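You operate a simulated robot arm through the tools that you are given. There is no shell and no other tool. Be economical: measure what you need, move in short steps, check, and stop when the job is done.

The job below is to be done with a simulated robot arm. You get a single attempt, and the scene is never put back.

## Task
Put things in order on the top of the coffee bar. At the end: the blue sugar tin stands where the green herb shaker (marked "HERBS") stood; the brown cocoa shaker stands where the blue sugar tin stood; the green herb shaker stands on top of the yellow flyer bundle; the teal tea flask stands where the brown cocoa shaker stood; the cream flour sifter stands where the teal tea flask stood; whatever was shut is shut again. Leave all else as you found it, and nothing knocked over.

The check looks at the end state, three seconds after you hand in, the way a careful person would. Anything else that was tipped, shoved, dropped, spilled or broken makes it a failure.

## Robot
A 7-joint arm with a two-finger parallel gripper, fixed in place. Base frame: the origin is at the foot of the arm, x ahead of it, y to its left, z up; the work surface is at about z = 0. Readings come in mm, rad, newtons and seconds.
With the tool pointing down near the work surface it reaches from about 240 to 620 mm from the base axis. Its first joint turns from -1.152 to 1.152 rad. Payload 2.6 kg.
Tool frame: the origin (TCP) lies between the finger pads and is the grasp point; the fingertips stand 30 mm ahead of it; z points along the fingers, y is the line along which they close. The gripper opens to 94 mm. The fingers are 28 mm wide and 10 mm thick; the gripper's body (50 by 96 mm) begins 55 mm behind the TCP.
Orientation is told as [roll, pitch, yaw] about the base's x, y, z axes, in that order, counted from this pose: with the fingers straight down and closing along the base's y, the tool's x points along the base's -x, its y along +y and its z along -z.

## Interface
- The arm moves only by the tool move_arm. Its argument "moves" is one flat list of numbers, 7 for each row, row after row: the shift along the base's x, y, z in m, then the turn, a rotation vector about the base's x, y, z in rad, then the closure, from 0 (fully open) to 1 (shut). In form: [x, y, z, ax, ay, az, jaw, x, y, z, ax, ay, az, jaw, ...]. A call has 1 to 10 rows; each row is the pose to reach, as a shift and turn from the pose commanded when the call began. Each row takes 0.2 s and may step no farther than 50 mm and 0.15 rad from the row before; otherwise, or with a gripper value out of range, the whole call is refused. Where a pose cannot be reached the arm comes as near as it can. A force on the tool above 40 N (or 10 N above the force at the start of the call, whichever is more), or a blocked arm, ends the call early, and 0.2 s more pass. Each finger travels about 72 mm/s and halts on what it meets, pressing with about 34 N; the grip force reading is that of the motor and also rises with nothing between the fingers. The clock runs only during rows and for 0.2 s after the last one: add rows that repeat a pose to give the fingers time. It gives the time, the measured TCP pose, the force on the tool (base axes), the opening and the grip force at its end, in the units of the frame above (readings bear some noise), and new pictures: "show" is both (left out), scene, wrist or none.
- Cameras (640 x 400 px; columns grow to the right, rows downward): "scene" is fixed at [31.8, 433.3, 558.2]; the picture's right is [-0.76, -0.65, 0.00], its down [-0.39, 0.46, -0.80] and it looks along [0.52, -0.61, -0.60] (base axes); focal length 319 px, centre (320, 200). "wrist" rides on the gripper at [76, 14, -102] in the tool frame; the picture's right is [-0.18, 0.98, 0.00], its down [-0.75, -0.14, -0.64] and it looks along [-0.63, -0.12, 0.77] (tool axes); focal length 243 px, centre (320, 200). There is no depth. A picture from a camera that has moved, and an enlarged one, comes with that camera's place and axes in the base frame and with its lens.
- close_up(camera, box): a new picture of the part [left, top, right, bottom] of that camera's present view, enlarged. The clock stands still meanwhile.
- hand_in(): hands the job in; it is judged then, once.

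Work in short steps. Places have to be worked out from the pictures, the camera data and where the tool is seen: move nearer, look again, correct. Check each grasp and each placing, and mend what went wrong. You have 120 turns and 200 pictures in all, those below and enlarged ones among them. Open the gripper and draw the arm clear of the work before you hand the job in, unless the task says otherwise; then end with one line.

The tools are called after ">>>" as name(argument=value, ...) on one line, values as JSON. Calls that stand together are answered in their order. move_arm: Moves the arm, as the interface text tells. Its arguments: {"type":"object","properties":{"moves":{"type":"array","items":{"type":"number"}},"show":{"type":"string","enum":["both","scene","wrist","none"]}},"required":["moves"]} The other tools are called the same way: close_up (camera, box) takes an enlarged picture of a part of a camera's view; hand_in () hands the job in.

At the start:

```text
t: 0.0
eef_pos: [349.0, -162.5, 297.9]
orientation: [0.0, 0.001, 0.0]
wrist_force: [-0.6, -0.8, -0.4]
grip_width: 94.2
grasp_force: 0.1
```

scene: 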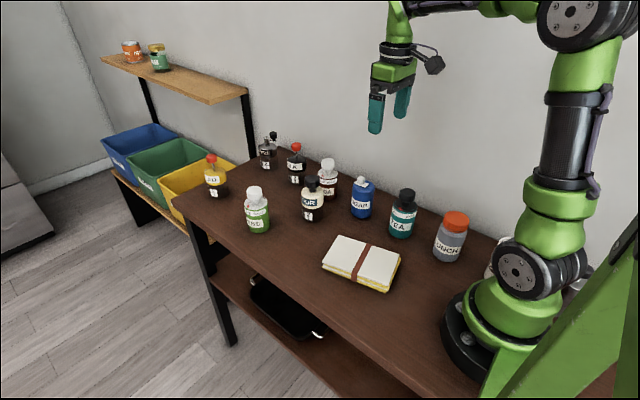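
wrist: 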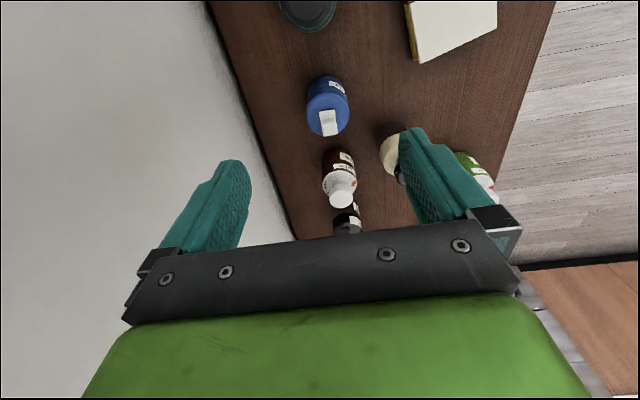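

I start by enlarging the scene view to identify the items and read their labels.

>>> close_up(camera="scene", box=[180, 120, 340, 240])

>>> close_up(camera="scene", box=[300, 150, 500, 300])

```text
3.33 times, centred on (260, 180) of scene
camera zoom: at [31.8, 433.3, 558.2], right [-0.76, -0.65, 0.0], down [-0.39, 0.46, -0.8], along [0.52, -0.61, -0.6], focal length 1064 px, centre (520, 267)
```

zoom: 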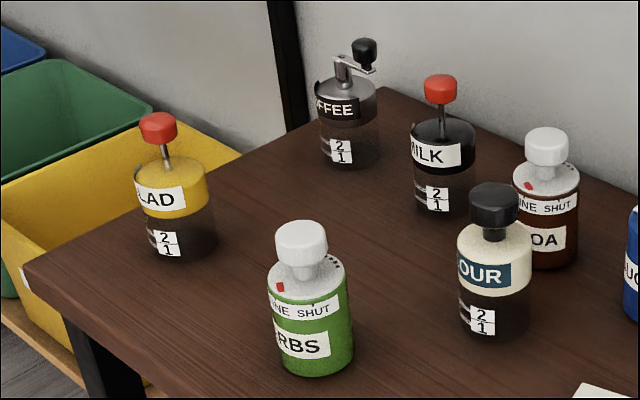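

```text
2.67 times, centred on (400, 225) of scene
camera zoom: at [31.8, 433.3, 558.2], right [-0.76, -0.65, 0.0], down [-0.39, 0.46, -0.8], along [0.52, -0.61, -0.6], focal length 851 px, centre (107, 133)
```

zoom: 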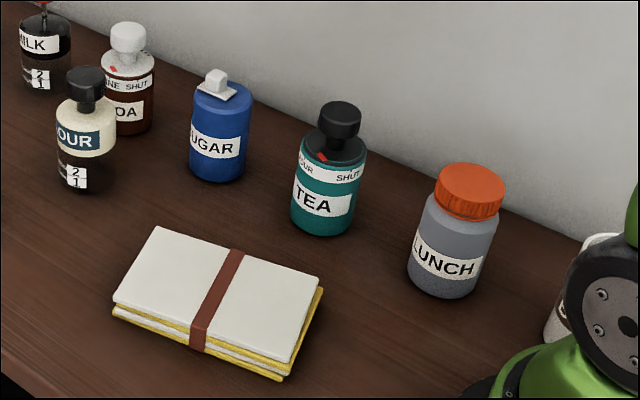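

The row along the wall sits at y≈-165: tea x≈270, sugar ≈392, cocoa ≈514, milk ≈640. Flour is at about (483,-63), herbs at (564,59) and the bundle at (279,1). I travel high toward herbs to refine with the wrist view.

>>> move_arm(moves=[0.026, 0.028, 0, 0, 0, 0, 0, 0.052, 0.056, 0, 0, 0, 0, 0, 0.078, 0.084, 0, 0, 0, 0, 0, 0.104, 0.112, -0.015, 0, 0, 0, 0, 0.13, 0.14, -0.03, 0, 0, 0, 0, 0.156, 0.168, -0.05, 0, 0, 0, 0, 0.182, 0.196, -0.07, 0, 0, 0, 0, 0.2, 0.221, -0.09, 0, 0, 0, 0])

```text
t: 1.8
eef_pos: [548.4, 61.1, 204.8]
orientation: [0.0, 0.0, -0.001]
wrist_force: [-1.0, 0.3, -0.6]
grip_width: 93.9
grasp_force: 0.1
camera wrist: at [472.2, 74.6, 307.7], right [0.18, 0.98, 0.0], down [0.75, -0.14, 0.64], along [0.63, -0.12, -0.77], focal length 243 px, centre (320, 200)
```

scene: 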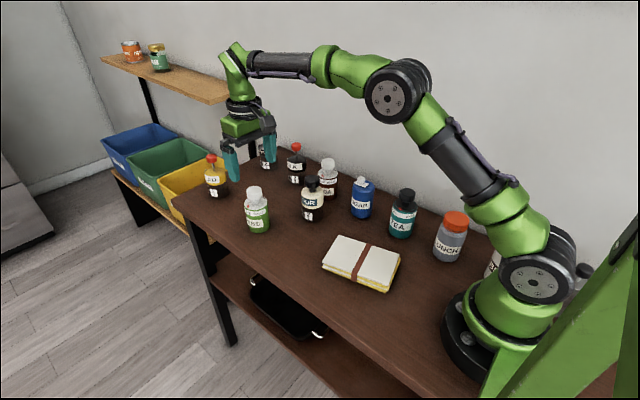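
wrist: 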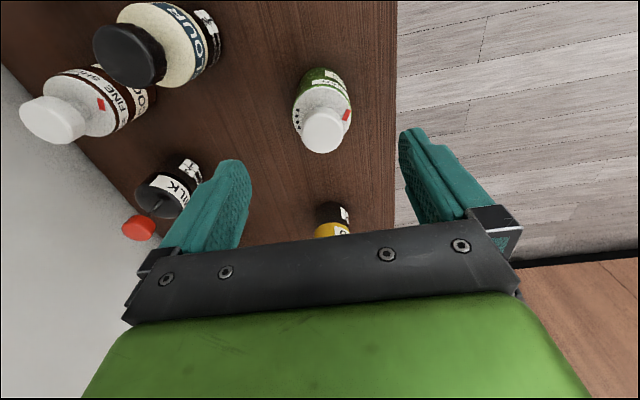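

Herbs' axis seems to be near (562,61) with the top near z 118. I move over it and go down until the fingertips are at about the knob's level.

>>> move_arm(moves=[0.007, 0.0, -0.02, 0, 0, 0, 0, 0.013, 0.0, -0.045, 0, 0, 0, 0, 0.013, 0.0, -0.07, 0, 0, 0, 0, 0.013, 0.0, -0.07, 0, 0, 0, 0])

>>> close_up(camera="scene", box=[190, 120, 350, 240])

```text
t: 2.8
eef_pos: [560.6, 59.7, 135.8]
orientation: [0.0, 0.001, 0.0]
wrist_force: [0.3, -0.9, -0.4]
grip_width: 94.1
grasp_force: 0.0
camera wrist: at [485.1, 73.0, 238.0], right [0.18, 0.98, 0.0], down [0.75, -0.14, 0.64], along [0.63, -0.12, -0.77], focal length 243 px, centre (320, 200)
```

scene: 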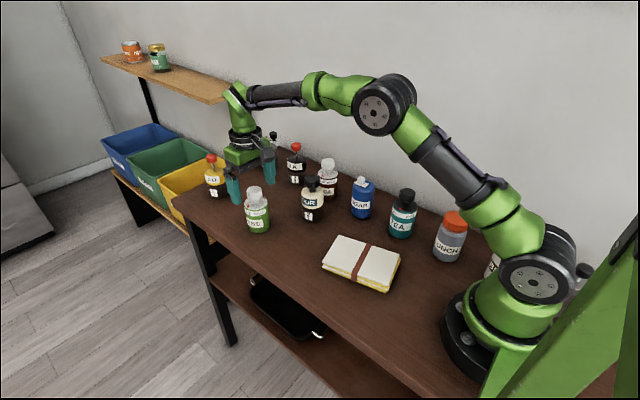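
wrist: 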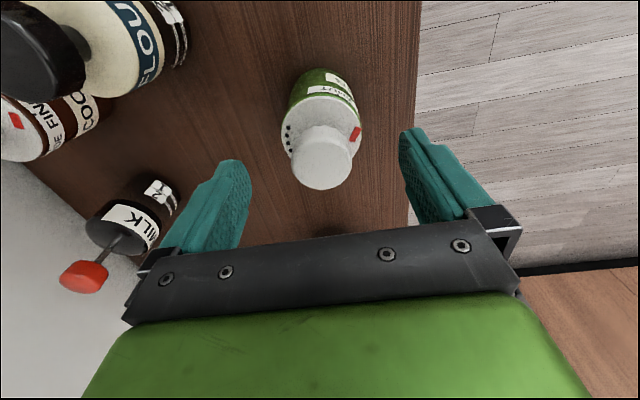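

```text
3.33 times, centred on (270, 180) of scene
camera zoom: at [31.8, 433.3, 558.2], right [-0.76, -0.65, 0.0], down [-0.39, 0.46, -0.8], along [0.52, -0.61, -0.6], focal length 1064 px, centre (487, 267)
```

zoom: 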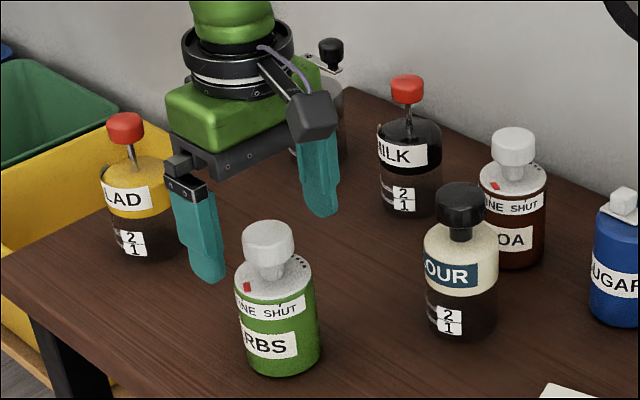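

The gripper is centred over the herbs at about (560,60). I descend to TCP z≈78 so the palm stays clear of the knob and the pads meet the body.

>>> move_arm(moves=[0, 0.0005, -0.02, 0, 0, 0, 0, 0, 0.0005, -0.04, 0, 0, 0, 0, 0, 0.0005, -0.058, 0, 0, 0, 0, 0, 0.0005, -0.058, 0, 0, 0, 0])

>>> close_up(camera="scene", box=[200, 150, 320, 240])

```text
t: 3.8
eef_pos: [560.7, 60.8, 77.9]
orientation: [0.0, -0.001, 0.002]
wrist_force: [-0.1, 0.8, 1.0]
grip_width: 93.8
grasp_force: 0.2
camera wrist: at [484.6, 73.9, 181.5], right [0.18, 0.98, 0.0], down [0.75, -0.14, 0.64], along [0.63, -0.12, -0.77], focal length 243 px, centre (320, 200)
```

scene: 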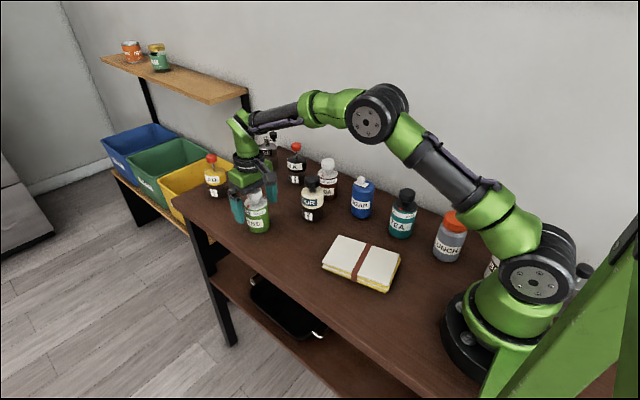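
wrist: 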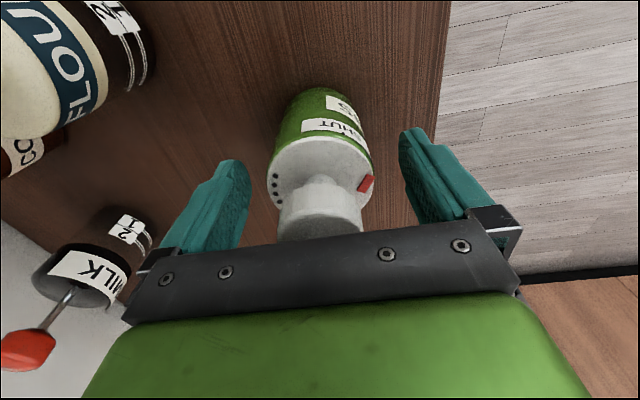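

```text
4.44 times, centred on (260, 195) of scene
camera zoom: at [31.8, 433.3, 558.2], right [-0.76, -0.65, 0.0], down [-0.39, 0.46, -0.8], along [0.52, -0.61, -0.6], focal length 1419 px, centre (587, 222)
```

zoom: 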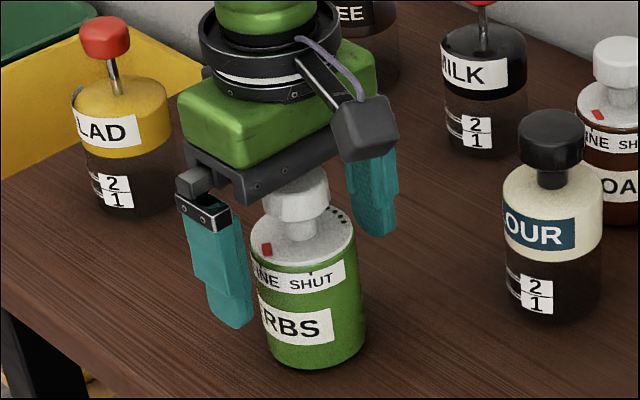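

Palm clears the knob and the pads straddle the body. Closing on it.

>>> move_arm(moves=[0, 0, 0, 0, 0, 0, 0.3, 0, 0, 0, 0, 0, 0, 0.5, 0, 0, 0, 0, 0, 0, 0.6, 0, 0, 0, 0, 0, 0, 0.6], show="wrist")

>>> close_up(camera="scene", box=[200, 150, 320, 240])

```text
t: 4.8
eef_pos: [560.5, 60.3, 78.9]
orientation: [0.0, 0.001, 0.0]
wrist_force: [-0.7, 0.1, 0.6]
grip_width: 57.7
grasp_force: 34.0
camera wrist: at [484.6, 73.9, 181.8], right [0.18, 0.98, 0.0], down [0.75, -0.14, 0.64], along [0.63, -0.12, -0.77], focal length 243 px, centre (320, 200)
```

wrist: 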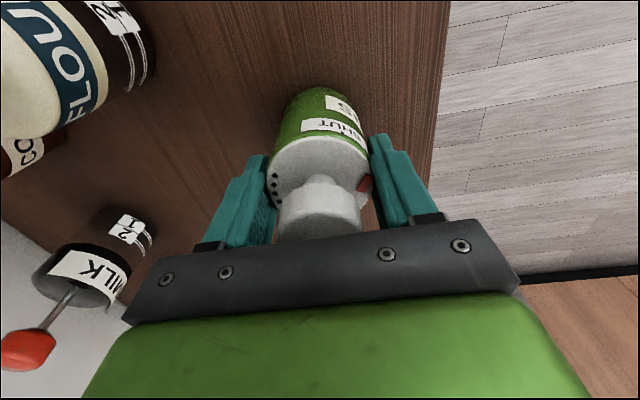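

```text
4.44 times, centred on (260, 195) of scene
camera zoom: at [31.8, 433.3, 558.2], right [-0.76, -0.65, 0.0], down [-0.39, 0.46, -0.8], along [0.52, -0.61, -0.6], focal length 1419 px, centre (587, 222)
```

zoom: 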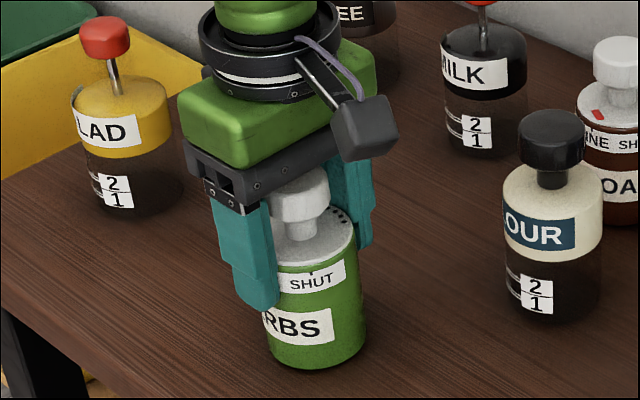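

The grip holds at 57.7 mm and 34 N. I lift slowly and check.

>>> move_arm(moves=[0, 0, 0.01, 0, 0, 0, 0.6, 0, 0, 0.025, 0, 0, 0, 0.6, 0, 0, 0.05, 0, 0, 0, 0.6, 0, 0, 0.08, 0, 0, 0, 0.6, 0, 0, 0.11, 0, 0, 0, 0.6, 0, 0, 0.135, 0, 0, 0, 0.6, 0, 0, 0.15, 0, 0, 0, 0.6])

>>> close_up(camera="scene", box=[190, 110, 350, 230])

```text
t: 6.4
eef_pos: [560.6, 57.8, 229.5]
orientation: [0.001, 0.0, 0.0]
wrist_force: [-0.4, -0.3, -1.6]
grip_width: 57.9
grasp_force: 34.0
camera wrist: at [485.0, 72.4, 332.1], right [0.18, 0.98, 0.0], down [0.75, -0.14, 0.64], along [0.63, -0.12, -0.77], focal length 243 px, centre (320, 200)
```

scene: 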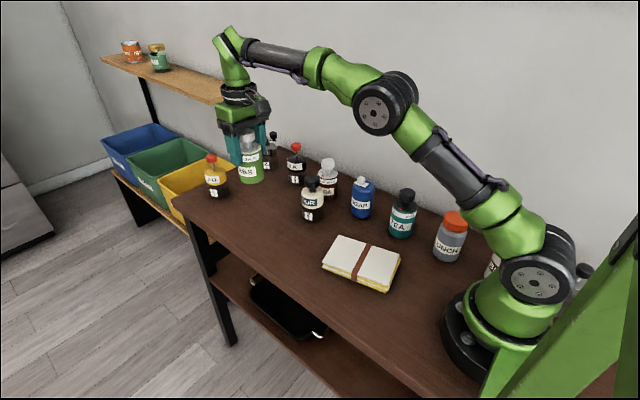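
wrist: 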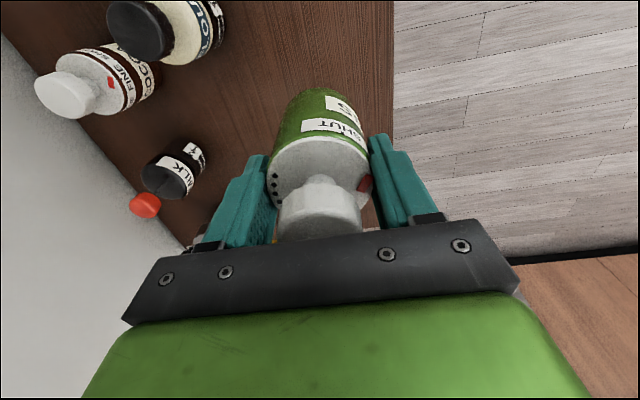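

```text
3.33 times, centred on (270, 170) of scene
camera zoom: at [31.8, 433.3, 558.2], right [-0.76, -0.65, 0.0], down [-0.39, 0.46, -0.8], along [0.52, -0.61, -0.6], focal length 1064 px, centre (487, 300)
```

zoom: 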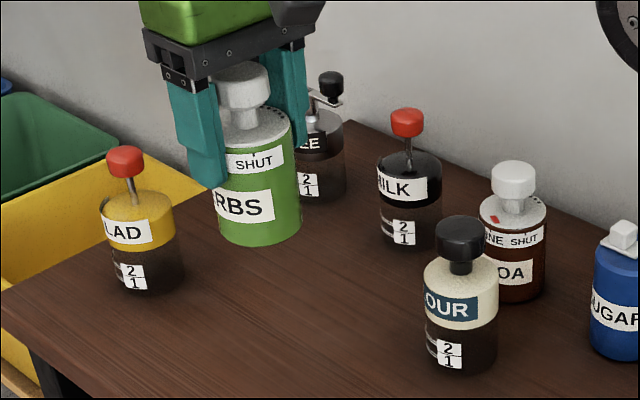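

Herbs are held upright and clear of the table. The bundle's top centre is around (282,-5). I carry the shaker there at height.

>>> move_arm(moves=[-0.02, -0.005, 0, 0, 0, 0, 0.6, -0.055, -0.013, 0, 0, 0, 0, 0.6, -0.09, -0.021, 0, 0, 0, 0, 0.6, -0.125, -0.029, 0, 0, 0, 0, 0.6, -0.16, -0.037, 0, 0, 0, 0, 0.6, -0.195, -0.045, 0, 0, 0, 0, 0.6, -0.225, -0.052, 0, 0, 0, 0, 0.6, -0.25, -0.058, 0, 0, 0, 0, 0.6, -0.27, -0.063, 0, 0, 0, 0, 0.6, -0.278, -0.065, 0, 0, 0, 0, 0.6])

>>> close_up(camera="scene", box=[300, 180, 440, 300])

```text
t: 8.6
eef_pos: [283.1, -5.9, 229.1]
orientation: [-0.001, 0.0, 0.002]
wrist_force: [-0.2, 1.1, -1.5]
grip_width: 57.6
grasp_force: 33.7
camera wrist: at [206.2, 8.7, 332.0], right [0.18, 0.98, 0.0], down [0.75, -0.14, 0.64], along [0.63, -0.12, -0.77], focal length 243 px, centre (320, 200)
```

scene: 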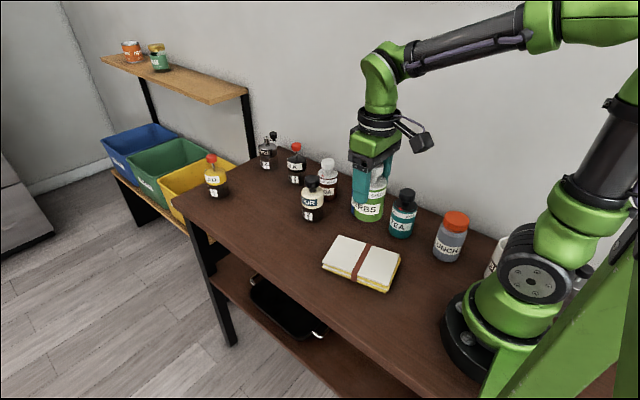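
wrist: 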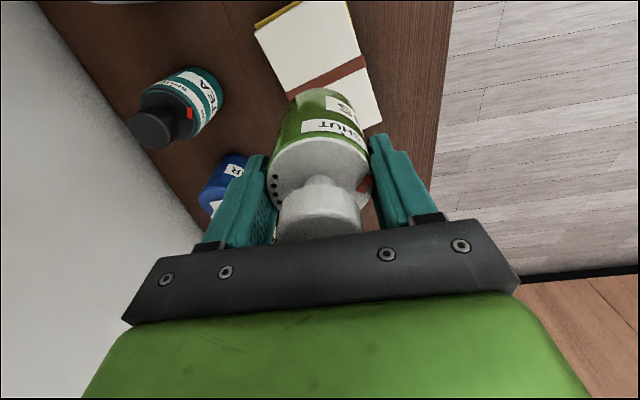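

```text
3.33 times, centred on (370, 240) of scene
camera zoom: at [31.8, 433.3, 558.2], right [-0.76, -0.65, 0.0], down [-0.39, 0.46, -0.8], along [0.52, -0.61, -0.6], focal length 1064 px, centre (153, 67)
```

zoom: 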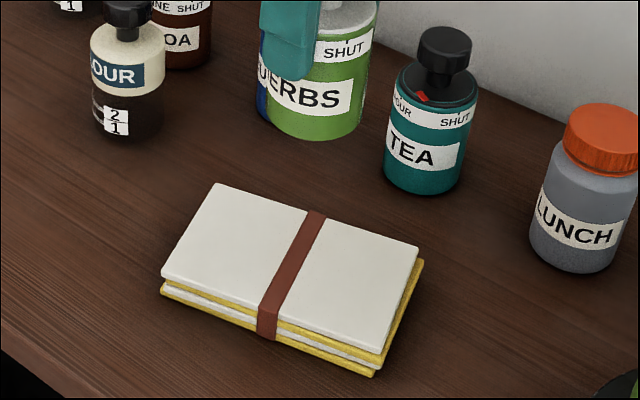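

Bundle's top is at z≈22, centred near (283,-4), so I'm directly above it. I go down to about 10 mm above and look.

>>> move_arm(moves=[0, 0.001, -0.03, 0, 0, 0, 0.6, 0, 0.001, -0.06, 0, 0, 0, 0.6, 0, 0.001, -0.09, 0, 0, 0, 0.6, 0, 0.001, -0.11, 0, 0, 0, 0.6, 0, 0.001, -0.117, 0, 0, 0, 0.6])

>>> close_up(camera="scene", box=[300, 180, 440, 300])

```text
t: 9.8
eef_pos: [281.9, -3.6, 112.7]
orientation: [0.0, 0.001, -0.001]
wrist_force: [-0.1, -0.3, -1.3]
grip_width: 57.6
grasp_force: 33.8
camera wrist: at [206.5, 9.9, 214.8], right [0.18, 0.98, 0.0], down [0.75, -0.14, 0.64], along [0.63, -0.12, -0.77], focal length 243 px, centre (320, 200)
```

scene: 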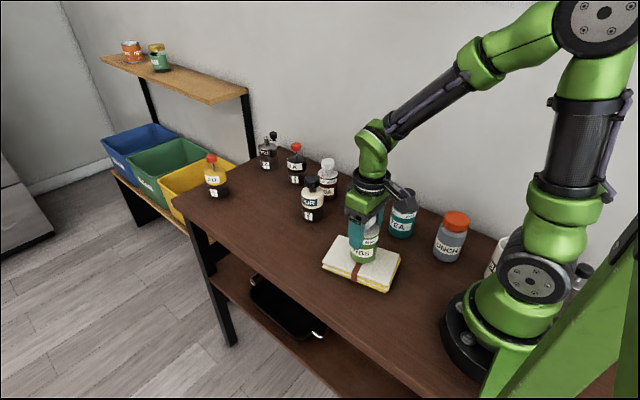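
wrist: 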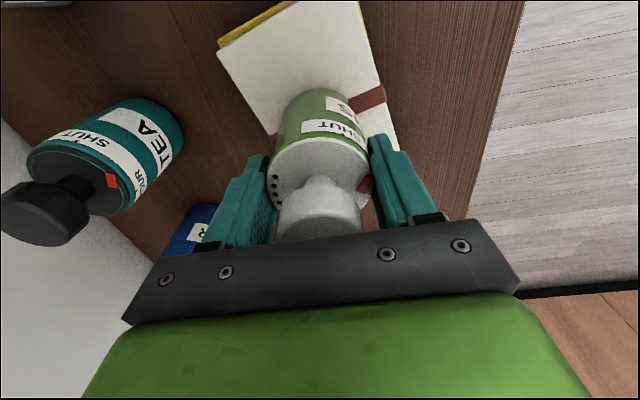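

```text
3.33 times, centred on (370, 240) of scene
camera zoom: at [31.8, 433.3, 558.2], right [-0.76, -0.65, 0.0], down [-0.39, 0.46, -0.8], along [0.52, -0.61, -0.6], focal length 1064 px, centre (153, 67)
```

zoom: 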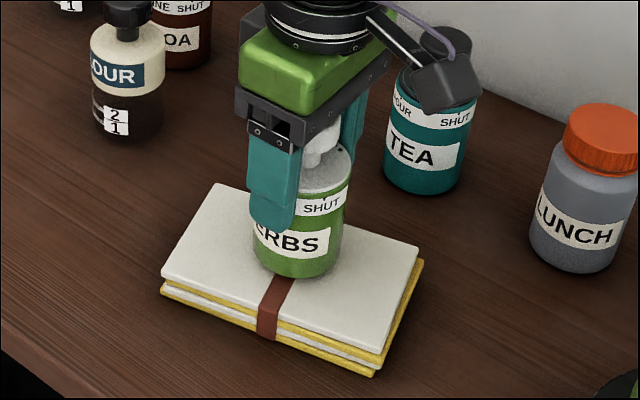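

It's well centred over the band. I lower in small steps, watching the force.

>>> move_arm(moves=[0, 0, -0.003, 0, 0, 0, 0.6, 0, 0, -0.006, 0, 0, 0, 0.6, 0, 0, -0.008, 0, 0, 0, 0.6], show="none")

>>> close_up(camera="scene", box=[330, 210, 410, 270])

```text
t: 10.6
eef_pos: [284.3, -3.7, 106.0]
orientation: [-0.002, -0.004, 0.0]
wrist_force: [-12.5, 0.0, 37.0]
grip_width: 58.1
grasp_force: 34.5
```

```text
6.67 times, centred on (370, 240) of scene
camera zoom: at [31.7, 433.3, 558.2], right [-0.76, -0.65, 0.0], down [-0.39, 0.46, -0.8], along [0.52, -0.61, -0.6], focal length 2128 px, centre (-13, -67)
```

zoom: 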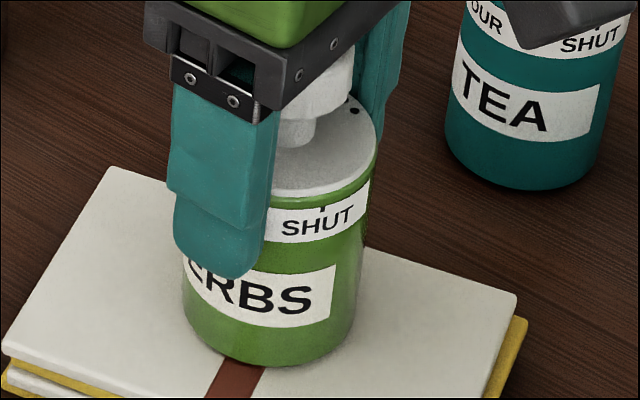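

It is already in firm contact (37 N). I ease up 2 mm to unload.

>>> move_arm(moves=[0, 0, 0.0015, 0, 0, 0, 0.6, 0, 0, 0.0015, 0, 0, 0, 0.6], show="none")

```text
t: 11.2
eef_pos: [283.3, -3.5, 106.1]
orientation: [0.0, -0.001, 0.002]
wrist_force: [4.3, 1.3, 9.5]
grip_width: 57.8
grasp_force: 33.8
```

>>> move_arm(moves=[0, 0, 0.0005, 0, 0, 0, 0.6, 0, 0, 0.0005, 0, 0, 0, 0.36, 0, 0, 0.0005, 0, 0, 0, 0.25, 0, 0, 0.0005, 0, 0, 0, 0.2, 0, 0, 0.0005, 0, 0, 0, 0.2])

>>> close_up(camera="scene", box=[330, 200, 410, 260])

```text
t: 12.4
eef_pos: [283.2, -4.9, 105.1]
orientation: [0.0, 0.0, 0.0]
wrist_force: [-0.3, 0.8, -0.4]
grip_width: 75.4
grasp_force: 0.0
camera wrist: at [206.7, 9.7, 208.9], right [0.18, 0.98, 0.0], down [0.75, -0.14, 0.64], along [0.63, -0.12, -0.77], focal length 243 px, centre (320, 200)
```

scene: 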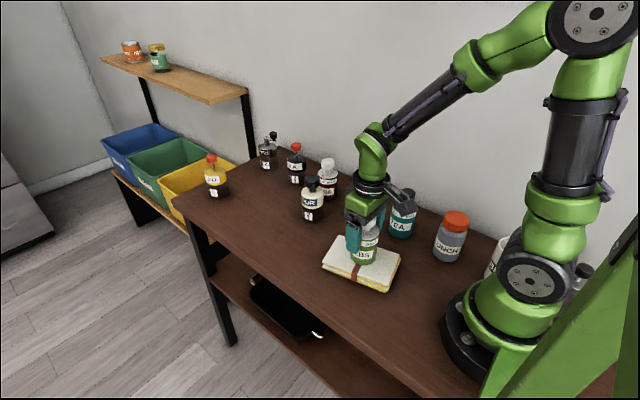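
wrist: 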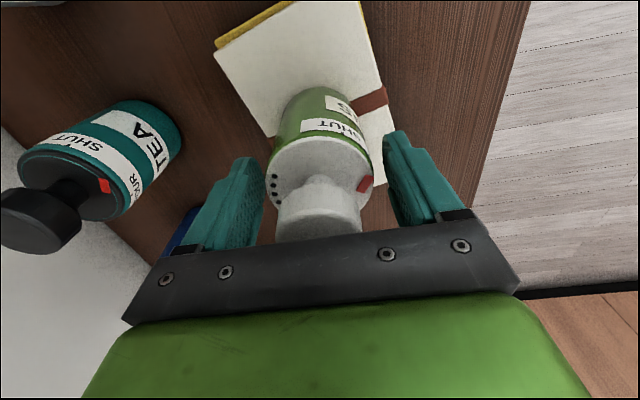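

```text
6.67 times, centred on (370, 230) of scene
camera zoom: at [31.8, 433.3, 558.2], right [-0.76, -0.65, 0.0], down [-0.39, 0.46, -0.8], along [0.52, -0.61, -0.6], focal length 2128 px, centre (-13, 0)
```

zoom: 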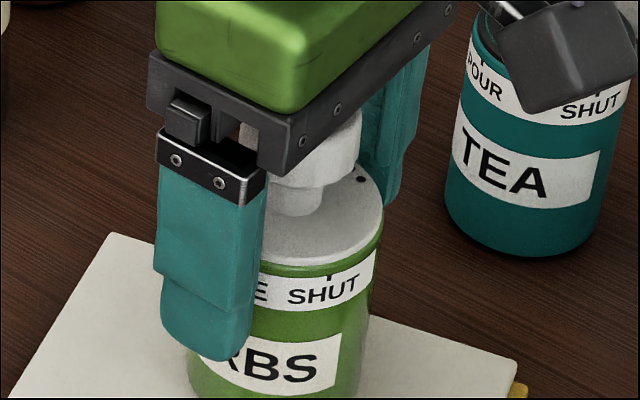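

Herbs stand upright on the bundle. I lift clear and move above the sugar tin (about 392,-166).

>>> move_arm(moves=[0, 0, 0.02, 0, 0, 0, 0.1, 0, 0, 0.06, 0, 0, 0, 0, 0, 0, 0.105, 0, 0, 0, 0, 0, 0, 0.13, 0, 0, 0, 0, 0.02, -0.033, 0.13, 0, 0, 0, 0, 0.045, -0.068, 0.13, 0, 0, 0, 0, 0.07, -0.103, 0.13, 0, 0, 0, 0, 0.09, -0.135, 0.115, 0, 0, 0, 0, 0.105, -0.16, 0.1, 0, 0, 0, 0])

>>> close_up(camera="scene", box=[310, 180, 430, 300])

```text
t: 14.4
eef_pos: [388.7, -164.7, 205.2]
orientation: [0.001, -0.002, 0.001]
wrist_force: [-0.5, -0.4, 0.0]
grip_width: 94.0
grasp_force: 0.1
camera wrist: at [312.6, -150.6, 308.1], right [0.18, 0.98, 0.0], down [0.75, -0.14, 0.64], along [0.63, -0.12, -0.77], focal length 243 px, centre (320, 200)
```

scene: 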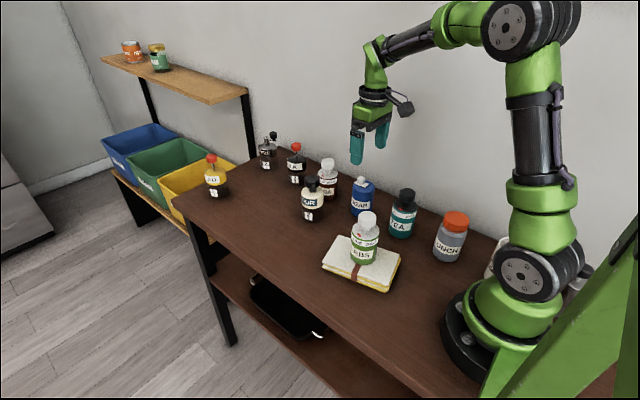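
wrist: 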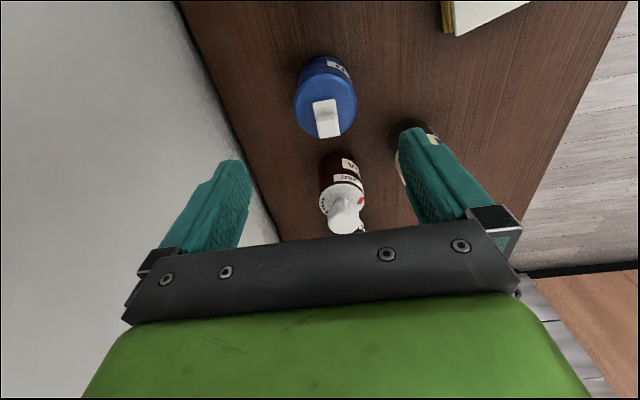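

```text
3.33 times, centred on (370, 240) of scene
camera zoom: at [31.8, 433.3, 558.2], right [-0.76, -0.65, 0.0], down [-0.39, 0.46, -0.8], along [0.52, -0.61, -0.6], focal length 1064 px, centre (153, 67)
```

zoom: 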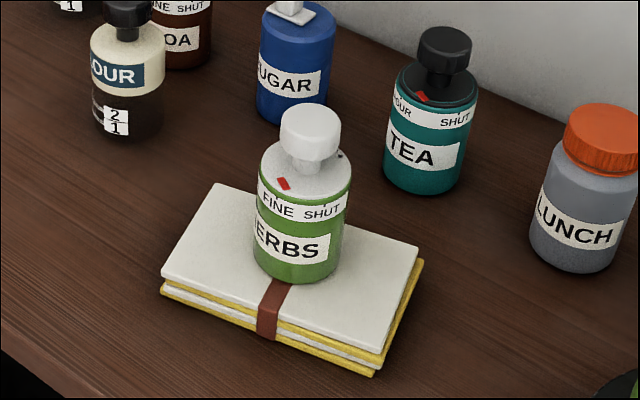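

Herbs look right on the bundle. Sugar looks to be at around (386,-162), so I descend part way for a nearer look.

>>> move_arm(moves=[0, 0.001, -0.03, 0, 0, 0, 0, 0, 0.001, -0.06, 0, 0, 0, 0, 0, 0.001, -0.06, 0, 0, 0, 0])

>>> close_up(camera="scene", box=[310, 120, 430, 240])

>>> close_up(camera="wrist", box=[240, 30, 400, 230])

```text
t: 15.2
eef_pos: [388.6, -162.4, 144.8]
orientation: [-0.001, 0.0, 0.0]
wrist_force: [0.3, -0.9, 0.4]
grip_width: 93.9
grasp_force: 0.1
camera wrist: at [312.7, -148.2, 247.7], right [0.18, 0.98, 0.0], down [0.75, -0.14, 0.64], along [0.63, -0.12, -0.77], focal length 243 px, centre (320, 200)
```

scene: 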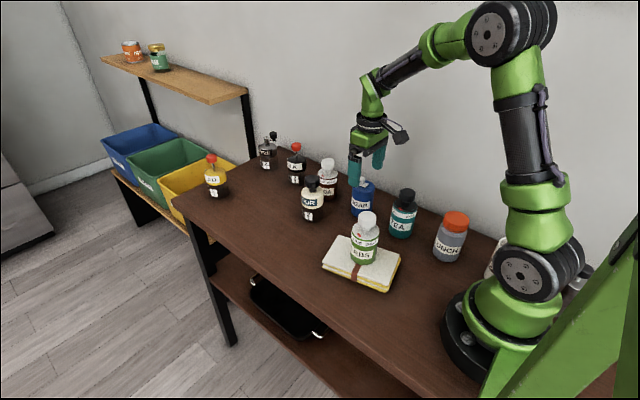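
wrist: 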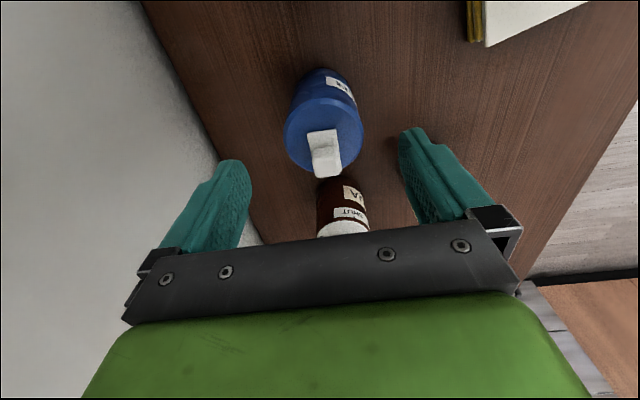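

```text
3.33 times, centred on (370, 180) of scene
camera zoom: at [31.8, 433.3, 558.2], right [-0.76, -0.65, 0.0], down [-0.39, 0.46, -0.8], along [0.52, -0.61, -0.6], focal length 1064 px, centre (153, 267)
```

zoom: 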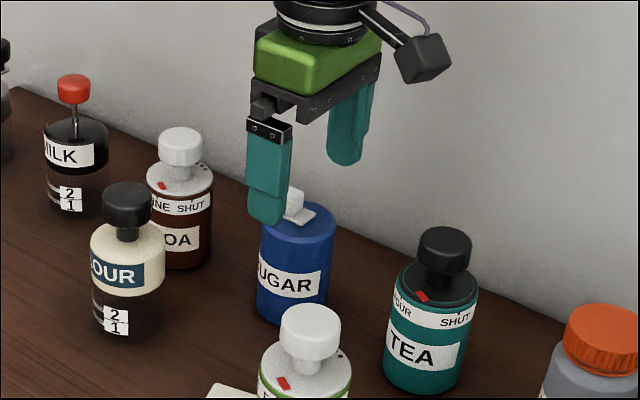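

```text
2.00 times, centred on (320, 130) of wrist
camera zoom: at [312.7, -148.2, 247.7], right [0.18, 0.98, 0.0], down [0.75, -0.14, 0.64], along [0.63, -0.12, -0.77], focal length 485 px, centre (320, 340)
```

zoom: 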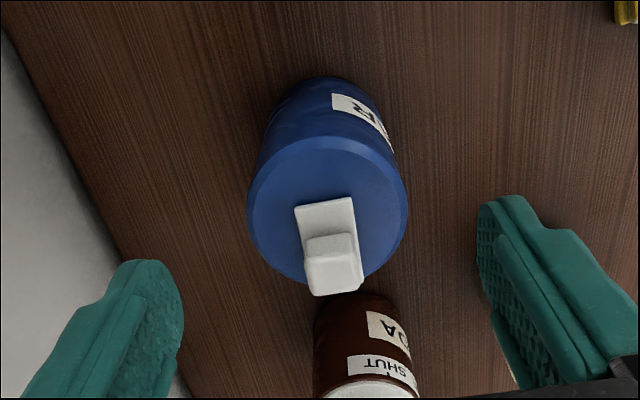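

Sugar is about centred under the gripper, near (387,-161). I descend to TCP z≈66, which keeps the palm above the white tab.

>>> move_arm(moves=[-0.001, 0.001, -0.025, 0, 0, 0, 0, -0.001, 0.001, -0.05, 0, 0, 0, 0, -0.001, 0.001, -0.07, 0, 0, 0, 0, -0.001, 0.001, -0.079, 0, 0, 0, 0, -0.001, 0.001, -0.079, 0, 0, 0, 0], show="wrist")

>>> close_up(camera="scene", box=[310, 120, 430, 240])

```text
t: 16.4
eef_pos: [389.4, -162.2, 67.3]
orientation: [0.0, 0.0, -0.002]
wrist_force: [-0.1, -0.3, 0.9]
grip_width: 93.8
grasp_force: 0.1
camera wrist: at [311.8, -148.3, 170.2], right [0.18, 0.98, 0.0], down [0.75, -0.14, 0.64], along [0.63, -0.12, -0.77], focal length 243 px, centre (320, 200)
```

wrist: 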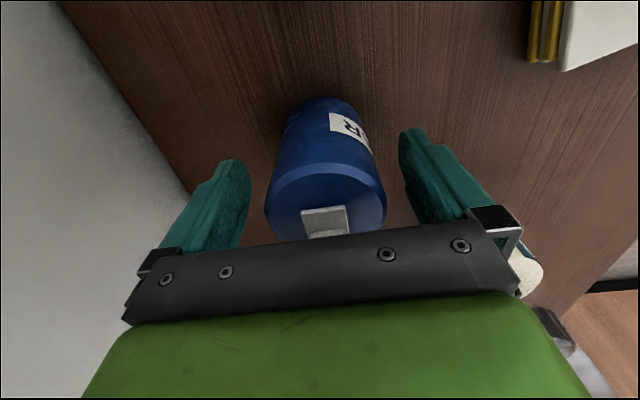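

```text
3.33 times, centred on (370, 180) of scene
camera zoom: at [31.8, 433.3, 558.2], right [-0.76, -0.65, 0.0], down [-0.39, 0.46, -0.8], along [0.52, -0.61, -0.6], focal length 1064 px, centre (153, 267)
```

zoom: 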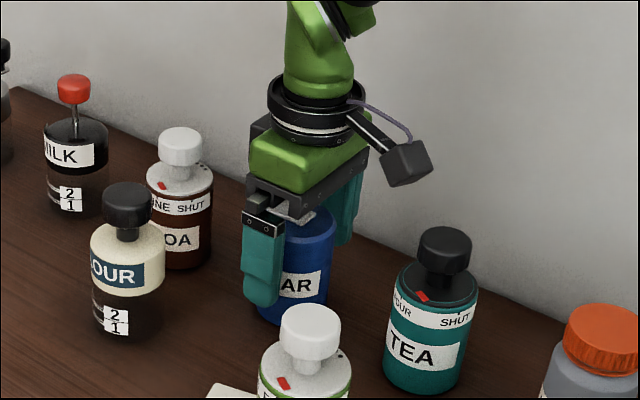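

The palm is very close to the white tab, so I raise 5 mm before closing.

>>> move_arm(moves=[0, 0, 0.005, 0, 0, 0, 0, 0, 0, 0.005, 0, 0, 0, 0.3, 0, 0, 0.005, 0, 0, 0, 0.5, 0, 0, 0.005, 0, 0, 0, 0.6, 0, 0, 0.005, 0, 0, 0, 0.6], show="wrist")

>>> close_up(camera="scene", box=[320, 150, 400, 230])

```text
t: 17.6
eef_pos: [387.6, -162.2, 72.9]
orientation: [0.0, 0.001, 0.001]
wrist_force: [0.4, 0.2, 0.9]
grip_width: 58.8
grasp_force: 33.9
camera wrist: at [311.3, -148.7, 175.8], right [0.18, 0.98, 0.0], down [0.75, -0.14, 0.64], along [0.63, -0.12, -0.77], focal length 243 px, centre (320, 200)
```

wrist: 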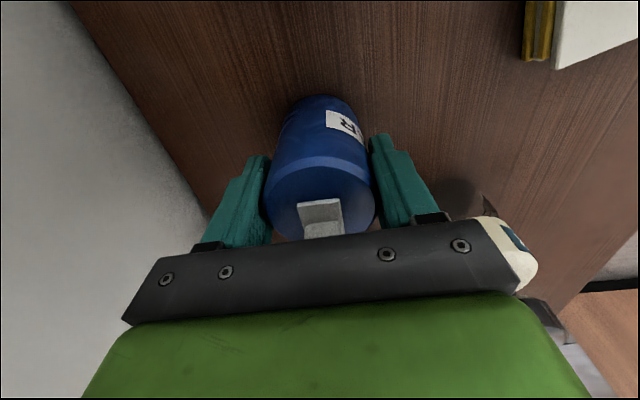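

```text
5.00 times, centred on (360, 190) of scene
camera zoom: at [31.8, 433.3, 558.2], right [-0.76, -0.65, 0.0], down [-0.39, 0.46, -0.8], along [0.52, -0.61, -0.6], focal length 1596 px, centre (120, 250)
```

zoom: 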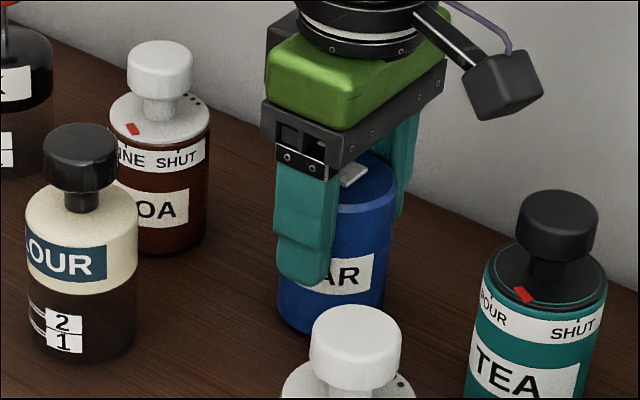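

Sugar is gripped at 58.8 mm, with the TCP at (387.6,-162.2,72). I lift it to z≈230.

>>> move_arm(moves=[0, 0, 0.01, 0, 0, 0, 0.6, 0, 0, 0.025, 0, 0, 0, 0.6, 0, 0, 0.05, 0, 0, 0, 0.6, 0, 0, 0.08, 0, 0, 0, 0.6, 0, 0, 0.11, 0, 0, 0, 0.6, 0, 0, 0.14, 0, 0, 0, 0.6, 0, 0, 0.155, 0, 0, 0, 0.6], show="scene")

```text
t: 19.2
eef_pos: [387.9, -160.7, 229.1]
orientation: [0.001, 0.0, 0.001]
wrist_force: [0.4, 0.5, -0.4]
grip_width: 58.5
grasp_force: 33.6
```

scene: 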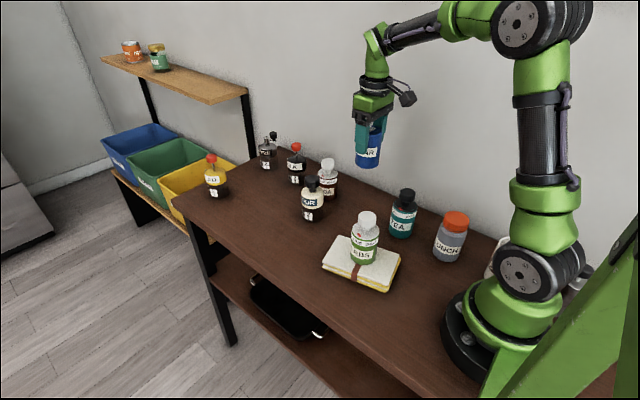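

It's held upright. I carry it over to the herbs' former place (560.5,60).

>>> move_arm(moves=[0.01, 0.012, 0, 0, 0, 0, 0.6, 0.032, 0.04, 0, 0, 0, 0, 0.6, 0.055, 0.069, 0, 0, 0, 0, 0.6, 0.078, 0.098, 0, 0, 0, 0, 0.6, 0.101, 0.128, 0, 0, 0, 0, 0.6, 0.124, 0.158, 0, 0, 0, 0, 0.6, 0.145, 0.185, 0, 0, 0, 0, 0.6, 0.162, 0.207, 0, 0, 0, 0, 0.6, 0.173, 0.221, 0, 0, 0, 0, 0.6, 0.173, 0.221, -0.02, 0, 0, 0, 0.6])

```text
t: 21.4
eef_pos: [561.4, 60.9, 207.2]
orientation: [0.001, 0.0, 0.0]
wrist_force: [-0.4, -0.1, -1.3]
grip_width: 58.8
grasp_force: 33.9
camera wrist: at [484.6, 73.9, 309.7], right [0.18, 0.98, 0.0], down [0.75, -0.14, 0.64], along [0.63, -0.12, -0.77], focal length 243 px, centre (320, 200)
```

scene: 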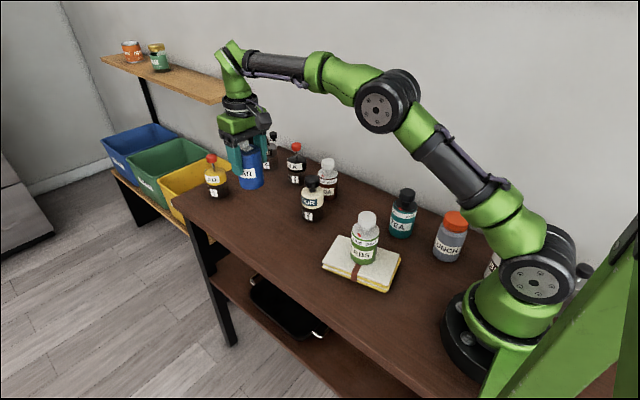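
wrist: 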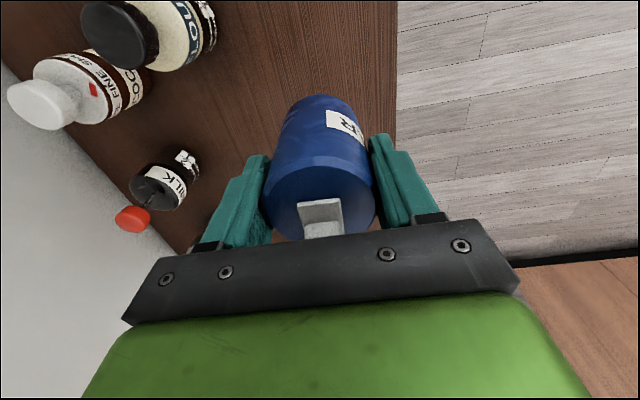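

Over the place. I lower to about 4 mm above touch.

>>> move_arm(moves=[0, -0.0005, -0.03, 0, 0, 0, 0.6, 0, -0.0005, -0.06, 0, 0, 0, 0.6, 0, -0.0005, -0.09, 0, 0, 0, 0.6, 0, -0.0005, -0.115, 0, 0, 0, 0.6, 0, -0.0005, -0.126, 0, 0, 0, 0.6, 0, -0.0005, -0.131, 0, 0, 0, 0.6], show="none")

>>> close_up(camera="scene", box=[190, 120, 350, 240])

```text
t: 22.8
eef_pos: [560.2, 59.4, 75.6]
orientation: [0.0, 0.001, 0.0]
wrist_force: [-0.4, -0.5, -2.0]
grip_width: 58.7
grasp_force: 33.8
```

```text
3.33 times, centred on (270, 180) of scene
camera zoom: at [31.8, 433.3, 558.2], right [-0.76, -0.65, 0.0], down [-0.39, 0.46, -0.8], along [0.52, -0.61, -0.6], focal length 1064 px, centre (487, 267)
```

zoom: 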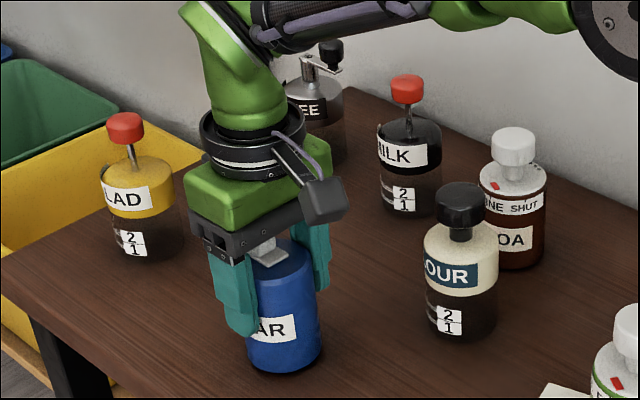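

Alignment matches the herbs' old footprint. I make the last small lowering.

>>> move_arm(moves=[0, 0, -0.0015, 0, 0, 0, 0.6, 0, 0, -0.003, 0, 0, 0, 0.6], show="none")

```text
t: 23.4
eef_pos: [560.3, 58.0, 73.1]
orientation: [0.0, 0.0, -0.001]
wrist_force: [0.6, -0.2, -0.7]
grip_width: 58.7
grasp_force: 33.7
```

>>> move_arm(moves=[0, 0, -0.001, 0, 0, 0, 0.6, 0, 0, -0.001, 0, 0, 0, 0.6], show="none")

```text
t: 24.0
eef_pos: [561.4, 58.7, 73.5]
orientation: [0.0, -0.001, -0.001]
wrist_force: [-3.4, -0.9, 7.9]
grip_width: 58.4
grasp_force: 34.3
```

Contact is light (about 8 N). I release slowly and check.

>>> move_arm(moves=[0, 0, 0.0005, 0, 0, 0, 0.6, 0, 0, 0.0005, 0, 0, 0, 0.36, 0, 0, 0.0005, 0, 0, 0, 0.2, 0, 0, 0.0005, 0, 0, 0, 0.1, 0, 0, 0.0005, 0, 0, 0, 0.0, 0, 0, 0.0005, 0, 0, 0, 0], show="wrist")

```text
t: 25.4
eef_pos: [559.2, 57.8, 74.4]
orientation: [0.001, -0.001, 0.001]
wrist_force: [-0.6, -0.5, 0.6]
grip_width: 94.0
grasp_force: 0.0
camera wrist: at [483.8, 72.3, 175.6], right [0.18, 0.98, 0.0], down [0.75, -0.14, 0.64], along [0.63, -0.12, -0.77], focal length 243 px, centre (320, 200)
```

wrist: 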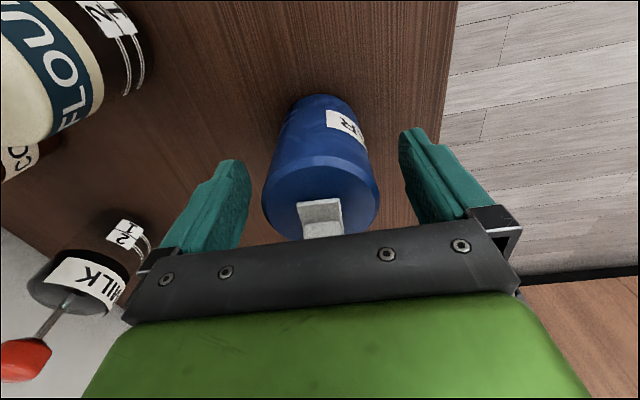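

Sugar is standing. I rise straight up and go above the cocoa shaker (~509,-163).

>>> move_arm(moves=[0, 0, 0.03, 0, 0, 0, 0, 0, 0, 0.07, 0, 0, 0, 0, 0, 0, 0.115, 0, 0, 0, 0, 0, 0, 0.145, 0, 0, 0, 0, -0.01, -0.04, 0.145, 0, 0, 0, 0, -0.02, -0.085, 0.145, 0, 0, 0, 0, -0.03, -0.13, 0.145, 0, 0, 0, 0, -0.04, -0.175, 0.14, 0, 0, 0, 0, -0.05, -0.21, 0.13, 0, 0, 0, 0, -0.052, -0.222, 0.12, 0, 0, 0, 0])

>>> close_up(camera="scene", box=[190, 120, 350, 240])

>>> close_up(camera="wrist", box=[240, 30, 400, 230])

```text
t: 27.6
eef_pos: [508.3, -167.3, 192.7]
orientation: [-0.001, -0.001, 0.001]
wrist_force: [-0.4, 0.0, -0.3]
grip_width: 93.8
grasp_force: 0.0
camera wrist: at [430.8, -151.8, 294.9], right [0.18, 0.98, 0.0], down [0.75, -0.14, 0.64], along [0.63, -0.12, -0.77], focal length 243 px, centre (320, 200)
```

scene: 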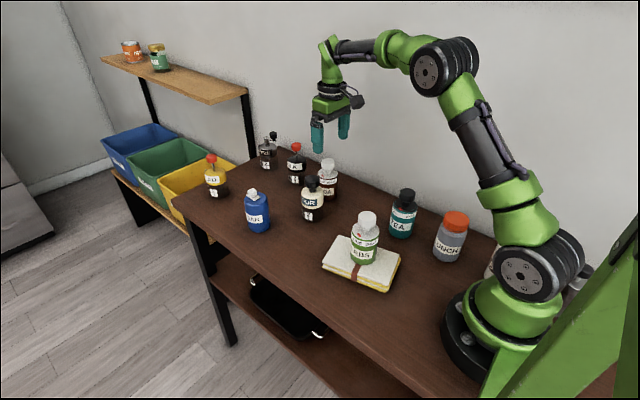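
wrist: 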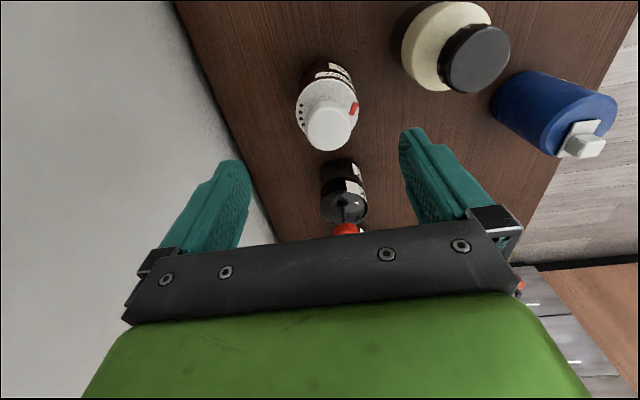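

```text
3.33 times, centred on (270, 180) of scene
camera zoom: at [31.8, 433.3, 558.2], right [-0.76, -0.65, 0.0], down [-0.39, 0.46, -0.8], along [0.52, -0.61, -0.6], focal length 1064 px, centre (487, 267)
```

zoom: 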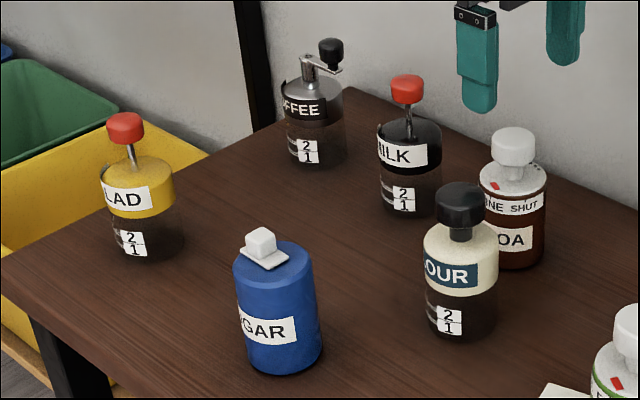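

```text
2.00 times, centred on (320, 130) of wrist
camera zoom: at [430.8, -151.8, 294.9], right [0.18, 0.98, 0.0], down [0.75, -0.14, 0.64], along [0.63, -0.12, -0.77], focal length 485 px, centre (320, 340)
```

zoom: 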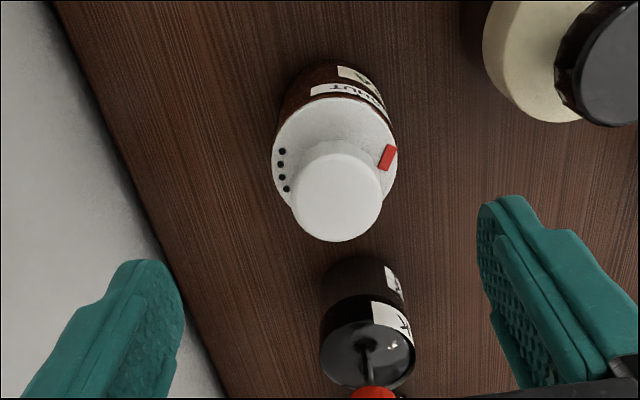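

Cocoa's axis is at about (511,-161). I lower to near knob height first to check alignment.

>>> move_arm(moves=[0.003, 0.005, -0.025, 0, 0, 0, 0, 0.003, 0.005, -0.05, 0, 0, 0, 0, 0.003, 0.005, -0.06, 0, 0, 0, 0, 0.003, 0.005, -0.06, 0, 0, 0, 0], show="wrist")

```text
t: 28.6
eef_pos: [508.9, -158.5, 132.3]
orientation: [0.0, 0.0, 0.001]
wrist_force: [0.1, 0.5, 0.4]
grip_width: 93.8
grasp_force: 0.0
camera wrist: at [434.1, -144.2, 235.4], right [0.18, 0.98, 0.0], down [0.75, -0.14, 0.64], along [0.63, -0.12, -0.77], focal length 243 px, centre (320, 200)
```

wrist: 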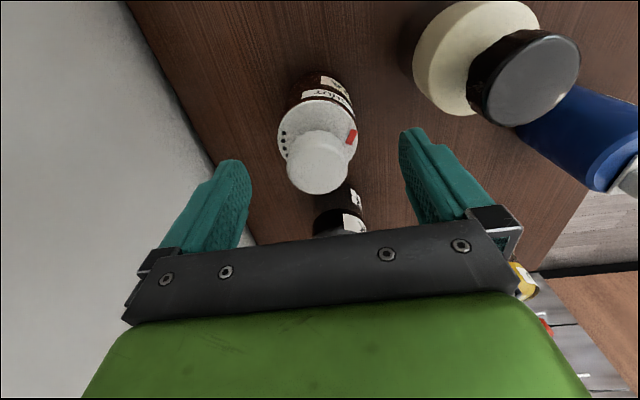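

Cocoa is ~2.5 mm to the wall side, so I correct that and descend to z≈78.

>>> move_arm(moves=[0.001, -0.0025, -0.02, 0, 0, 0, 0, 0.001, -0.0025, -0.04, 0, 0, 0, 0, 0.001, -0.0025, -0.054, 0, 0, 0, 0, 0.001, -0.0025, -0.054, 0, 0, 0, 0], show="wrist")

>>> close_up(camera="scene", box=[260, 120, 380, 240])

```text
t: 29.6
eef_pos: [510.2, -160.8, 78.9]
orientation: [0.0, -0.001, -0.001]
wrist_force: [0.3, 0.0, 0.9]
grip_width: 94.0
grasp_force: 0.0
camera wrist: at [435.5, -147.3, 182.0], right [0.18, 0.98, 0.0], down [0.75, -0.14, 0.64], along [0.63, -0.12, -0.77], focal length 243 px, centre (320, 200)
```

wrist: 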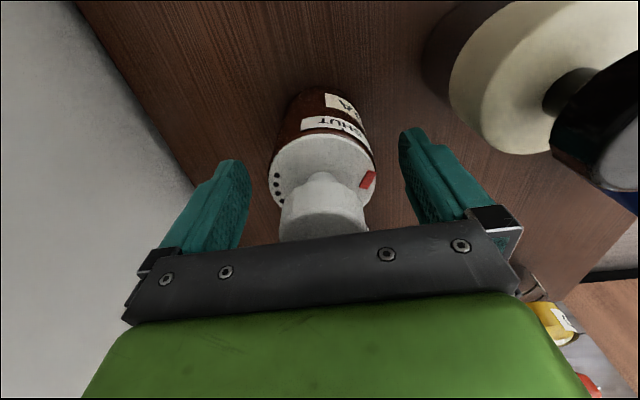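

```text
3.33 times, centred on (320, 180) of scene
camera zoom: at [31.8, 433.3, 558.2], right [-0.76, -0.65, 0.0], down [-0.39, 0.46, -0.8], along [0.52, -0.61, -0.6], focal length 1064 px, centre (320, 267)
```

zoom: 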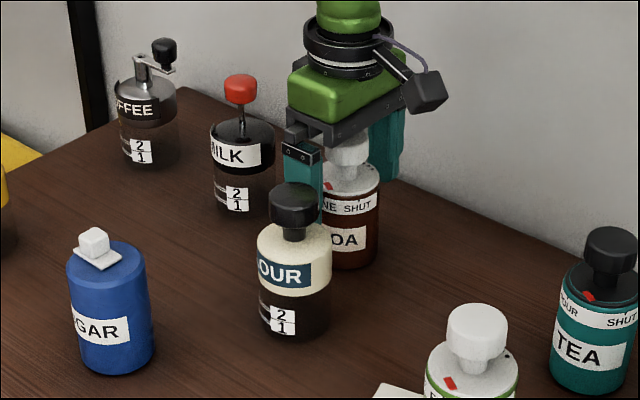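

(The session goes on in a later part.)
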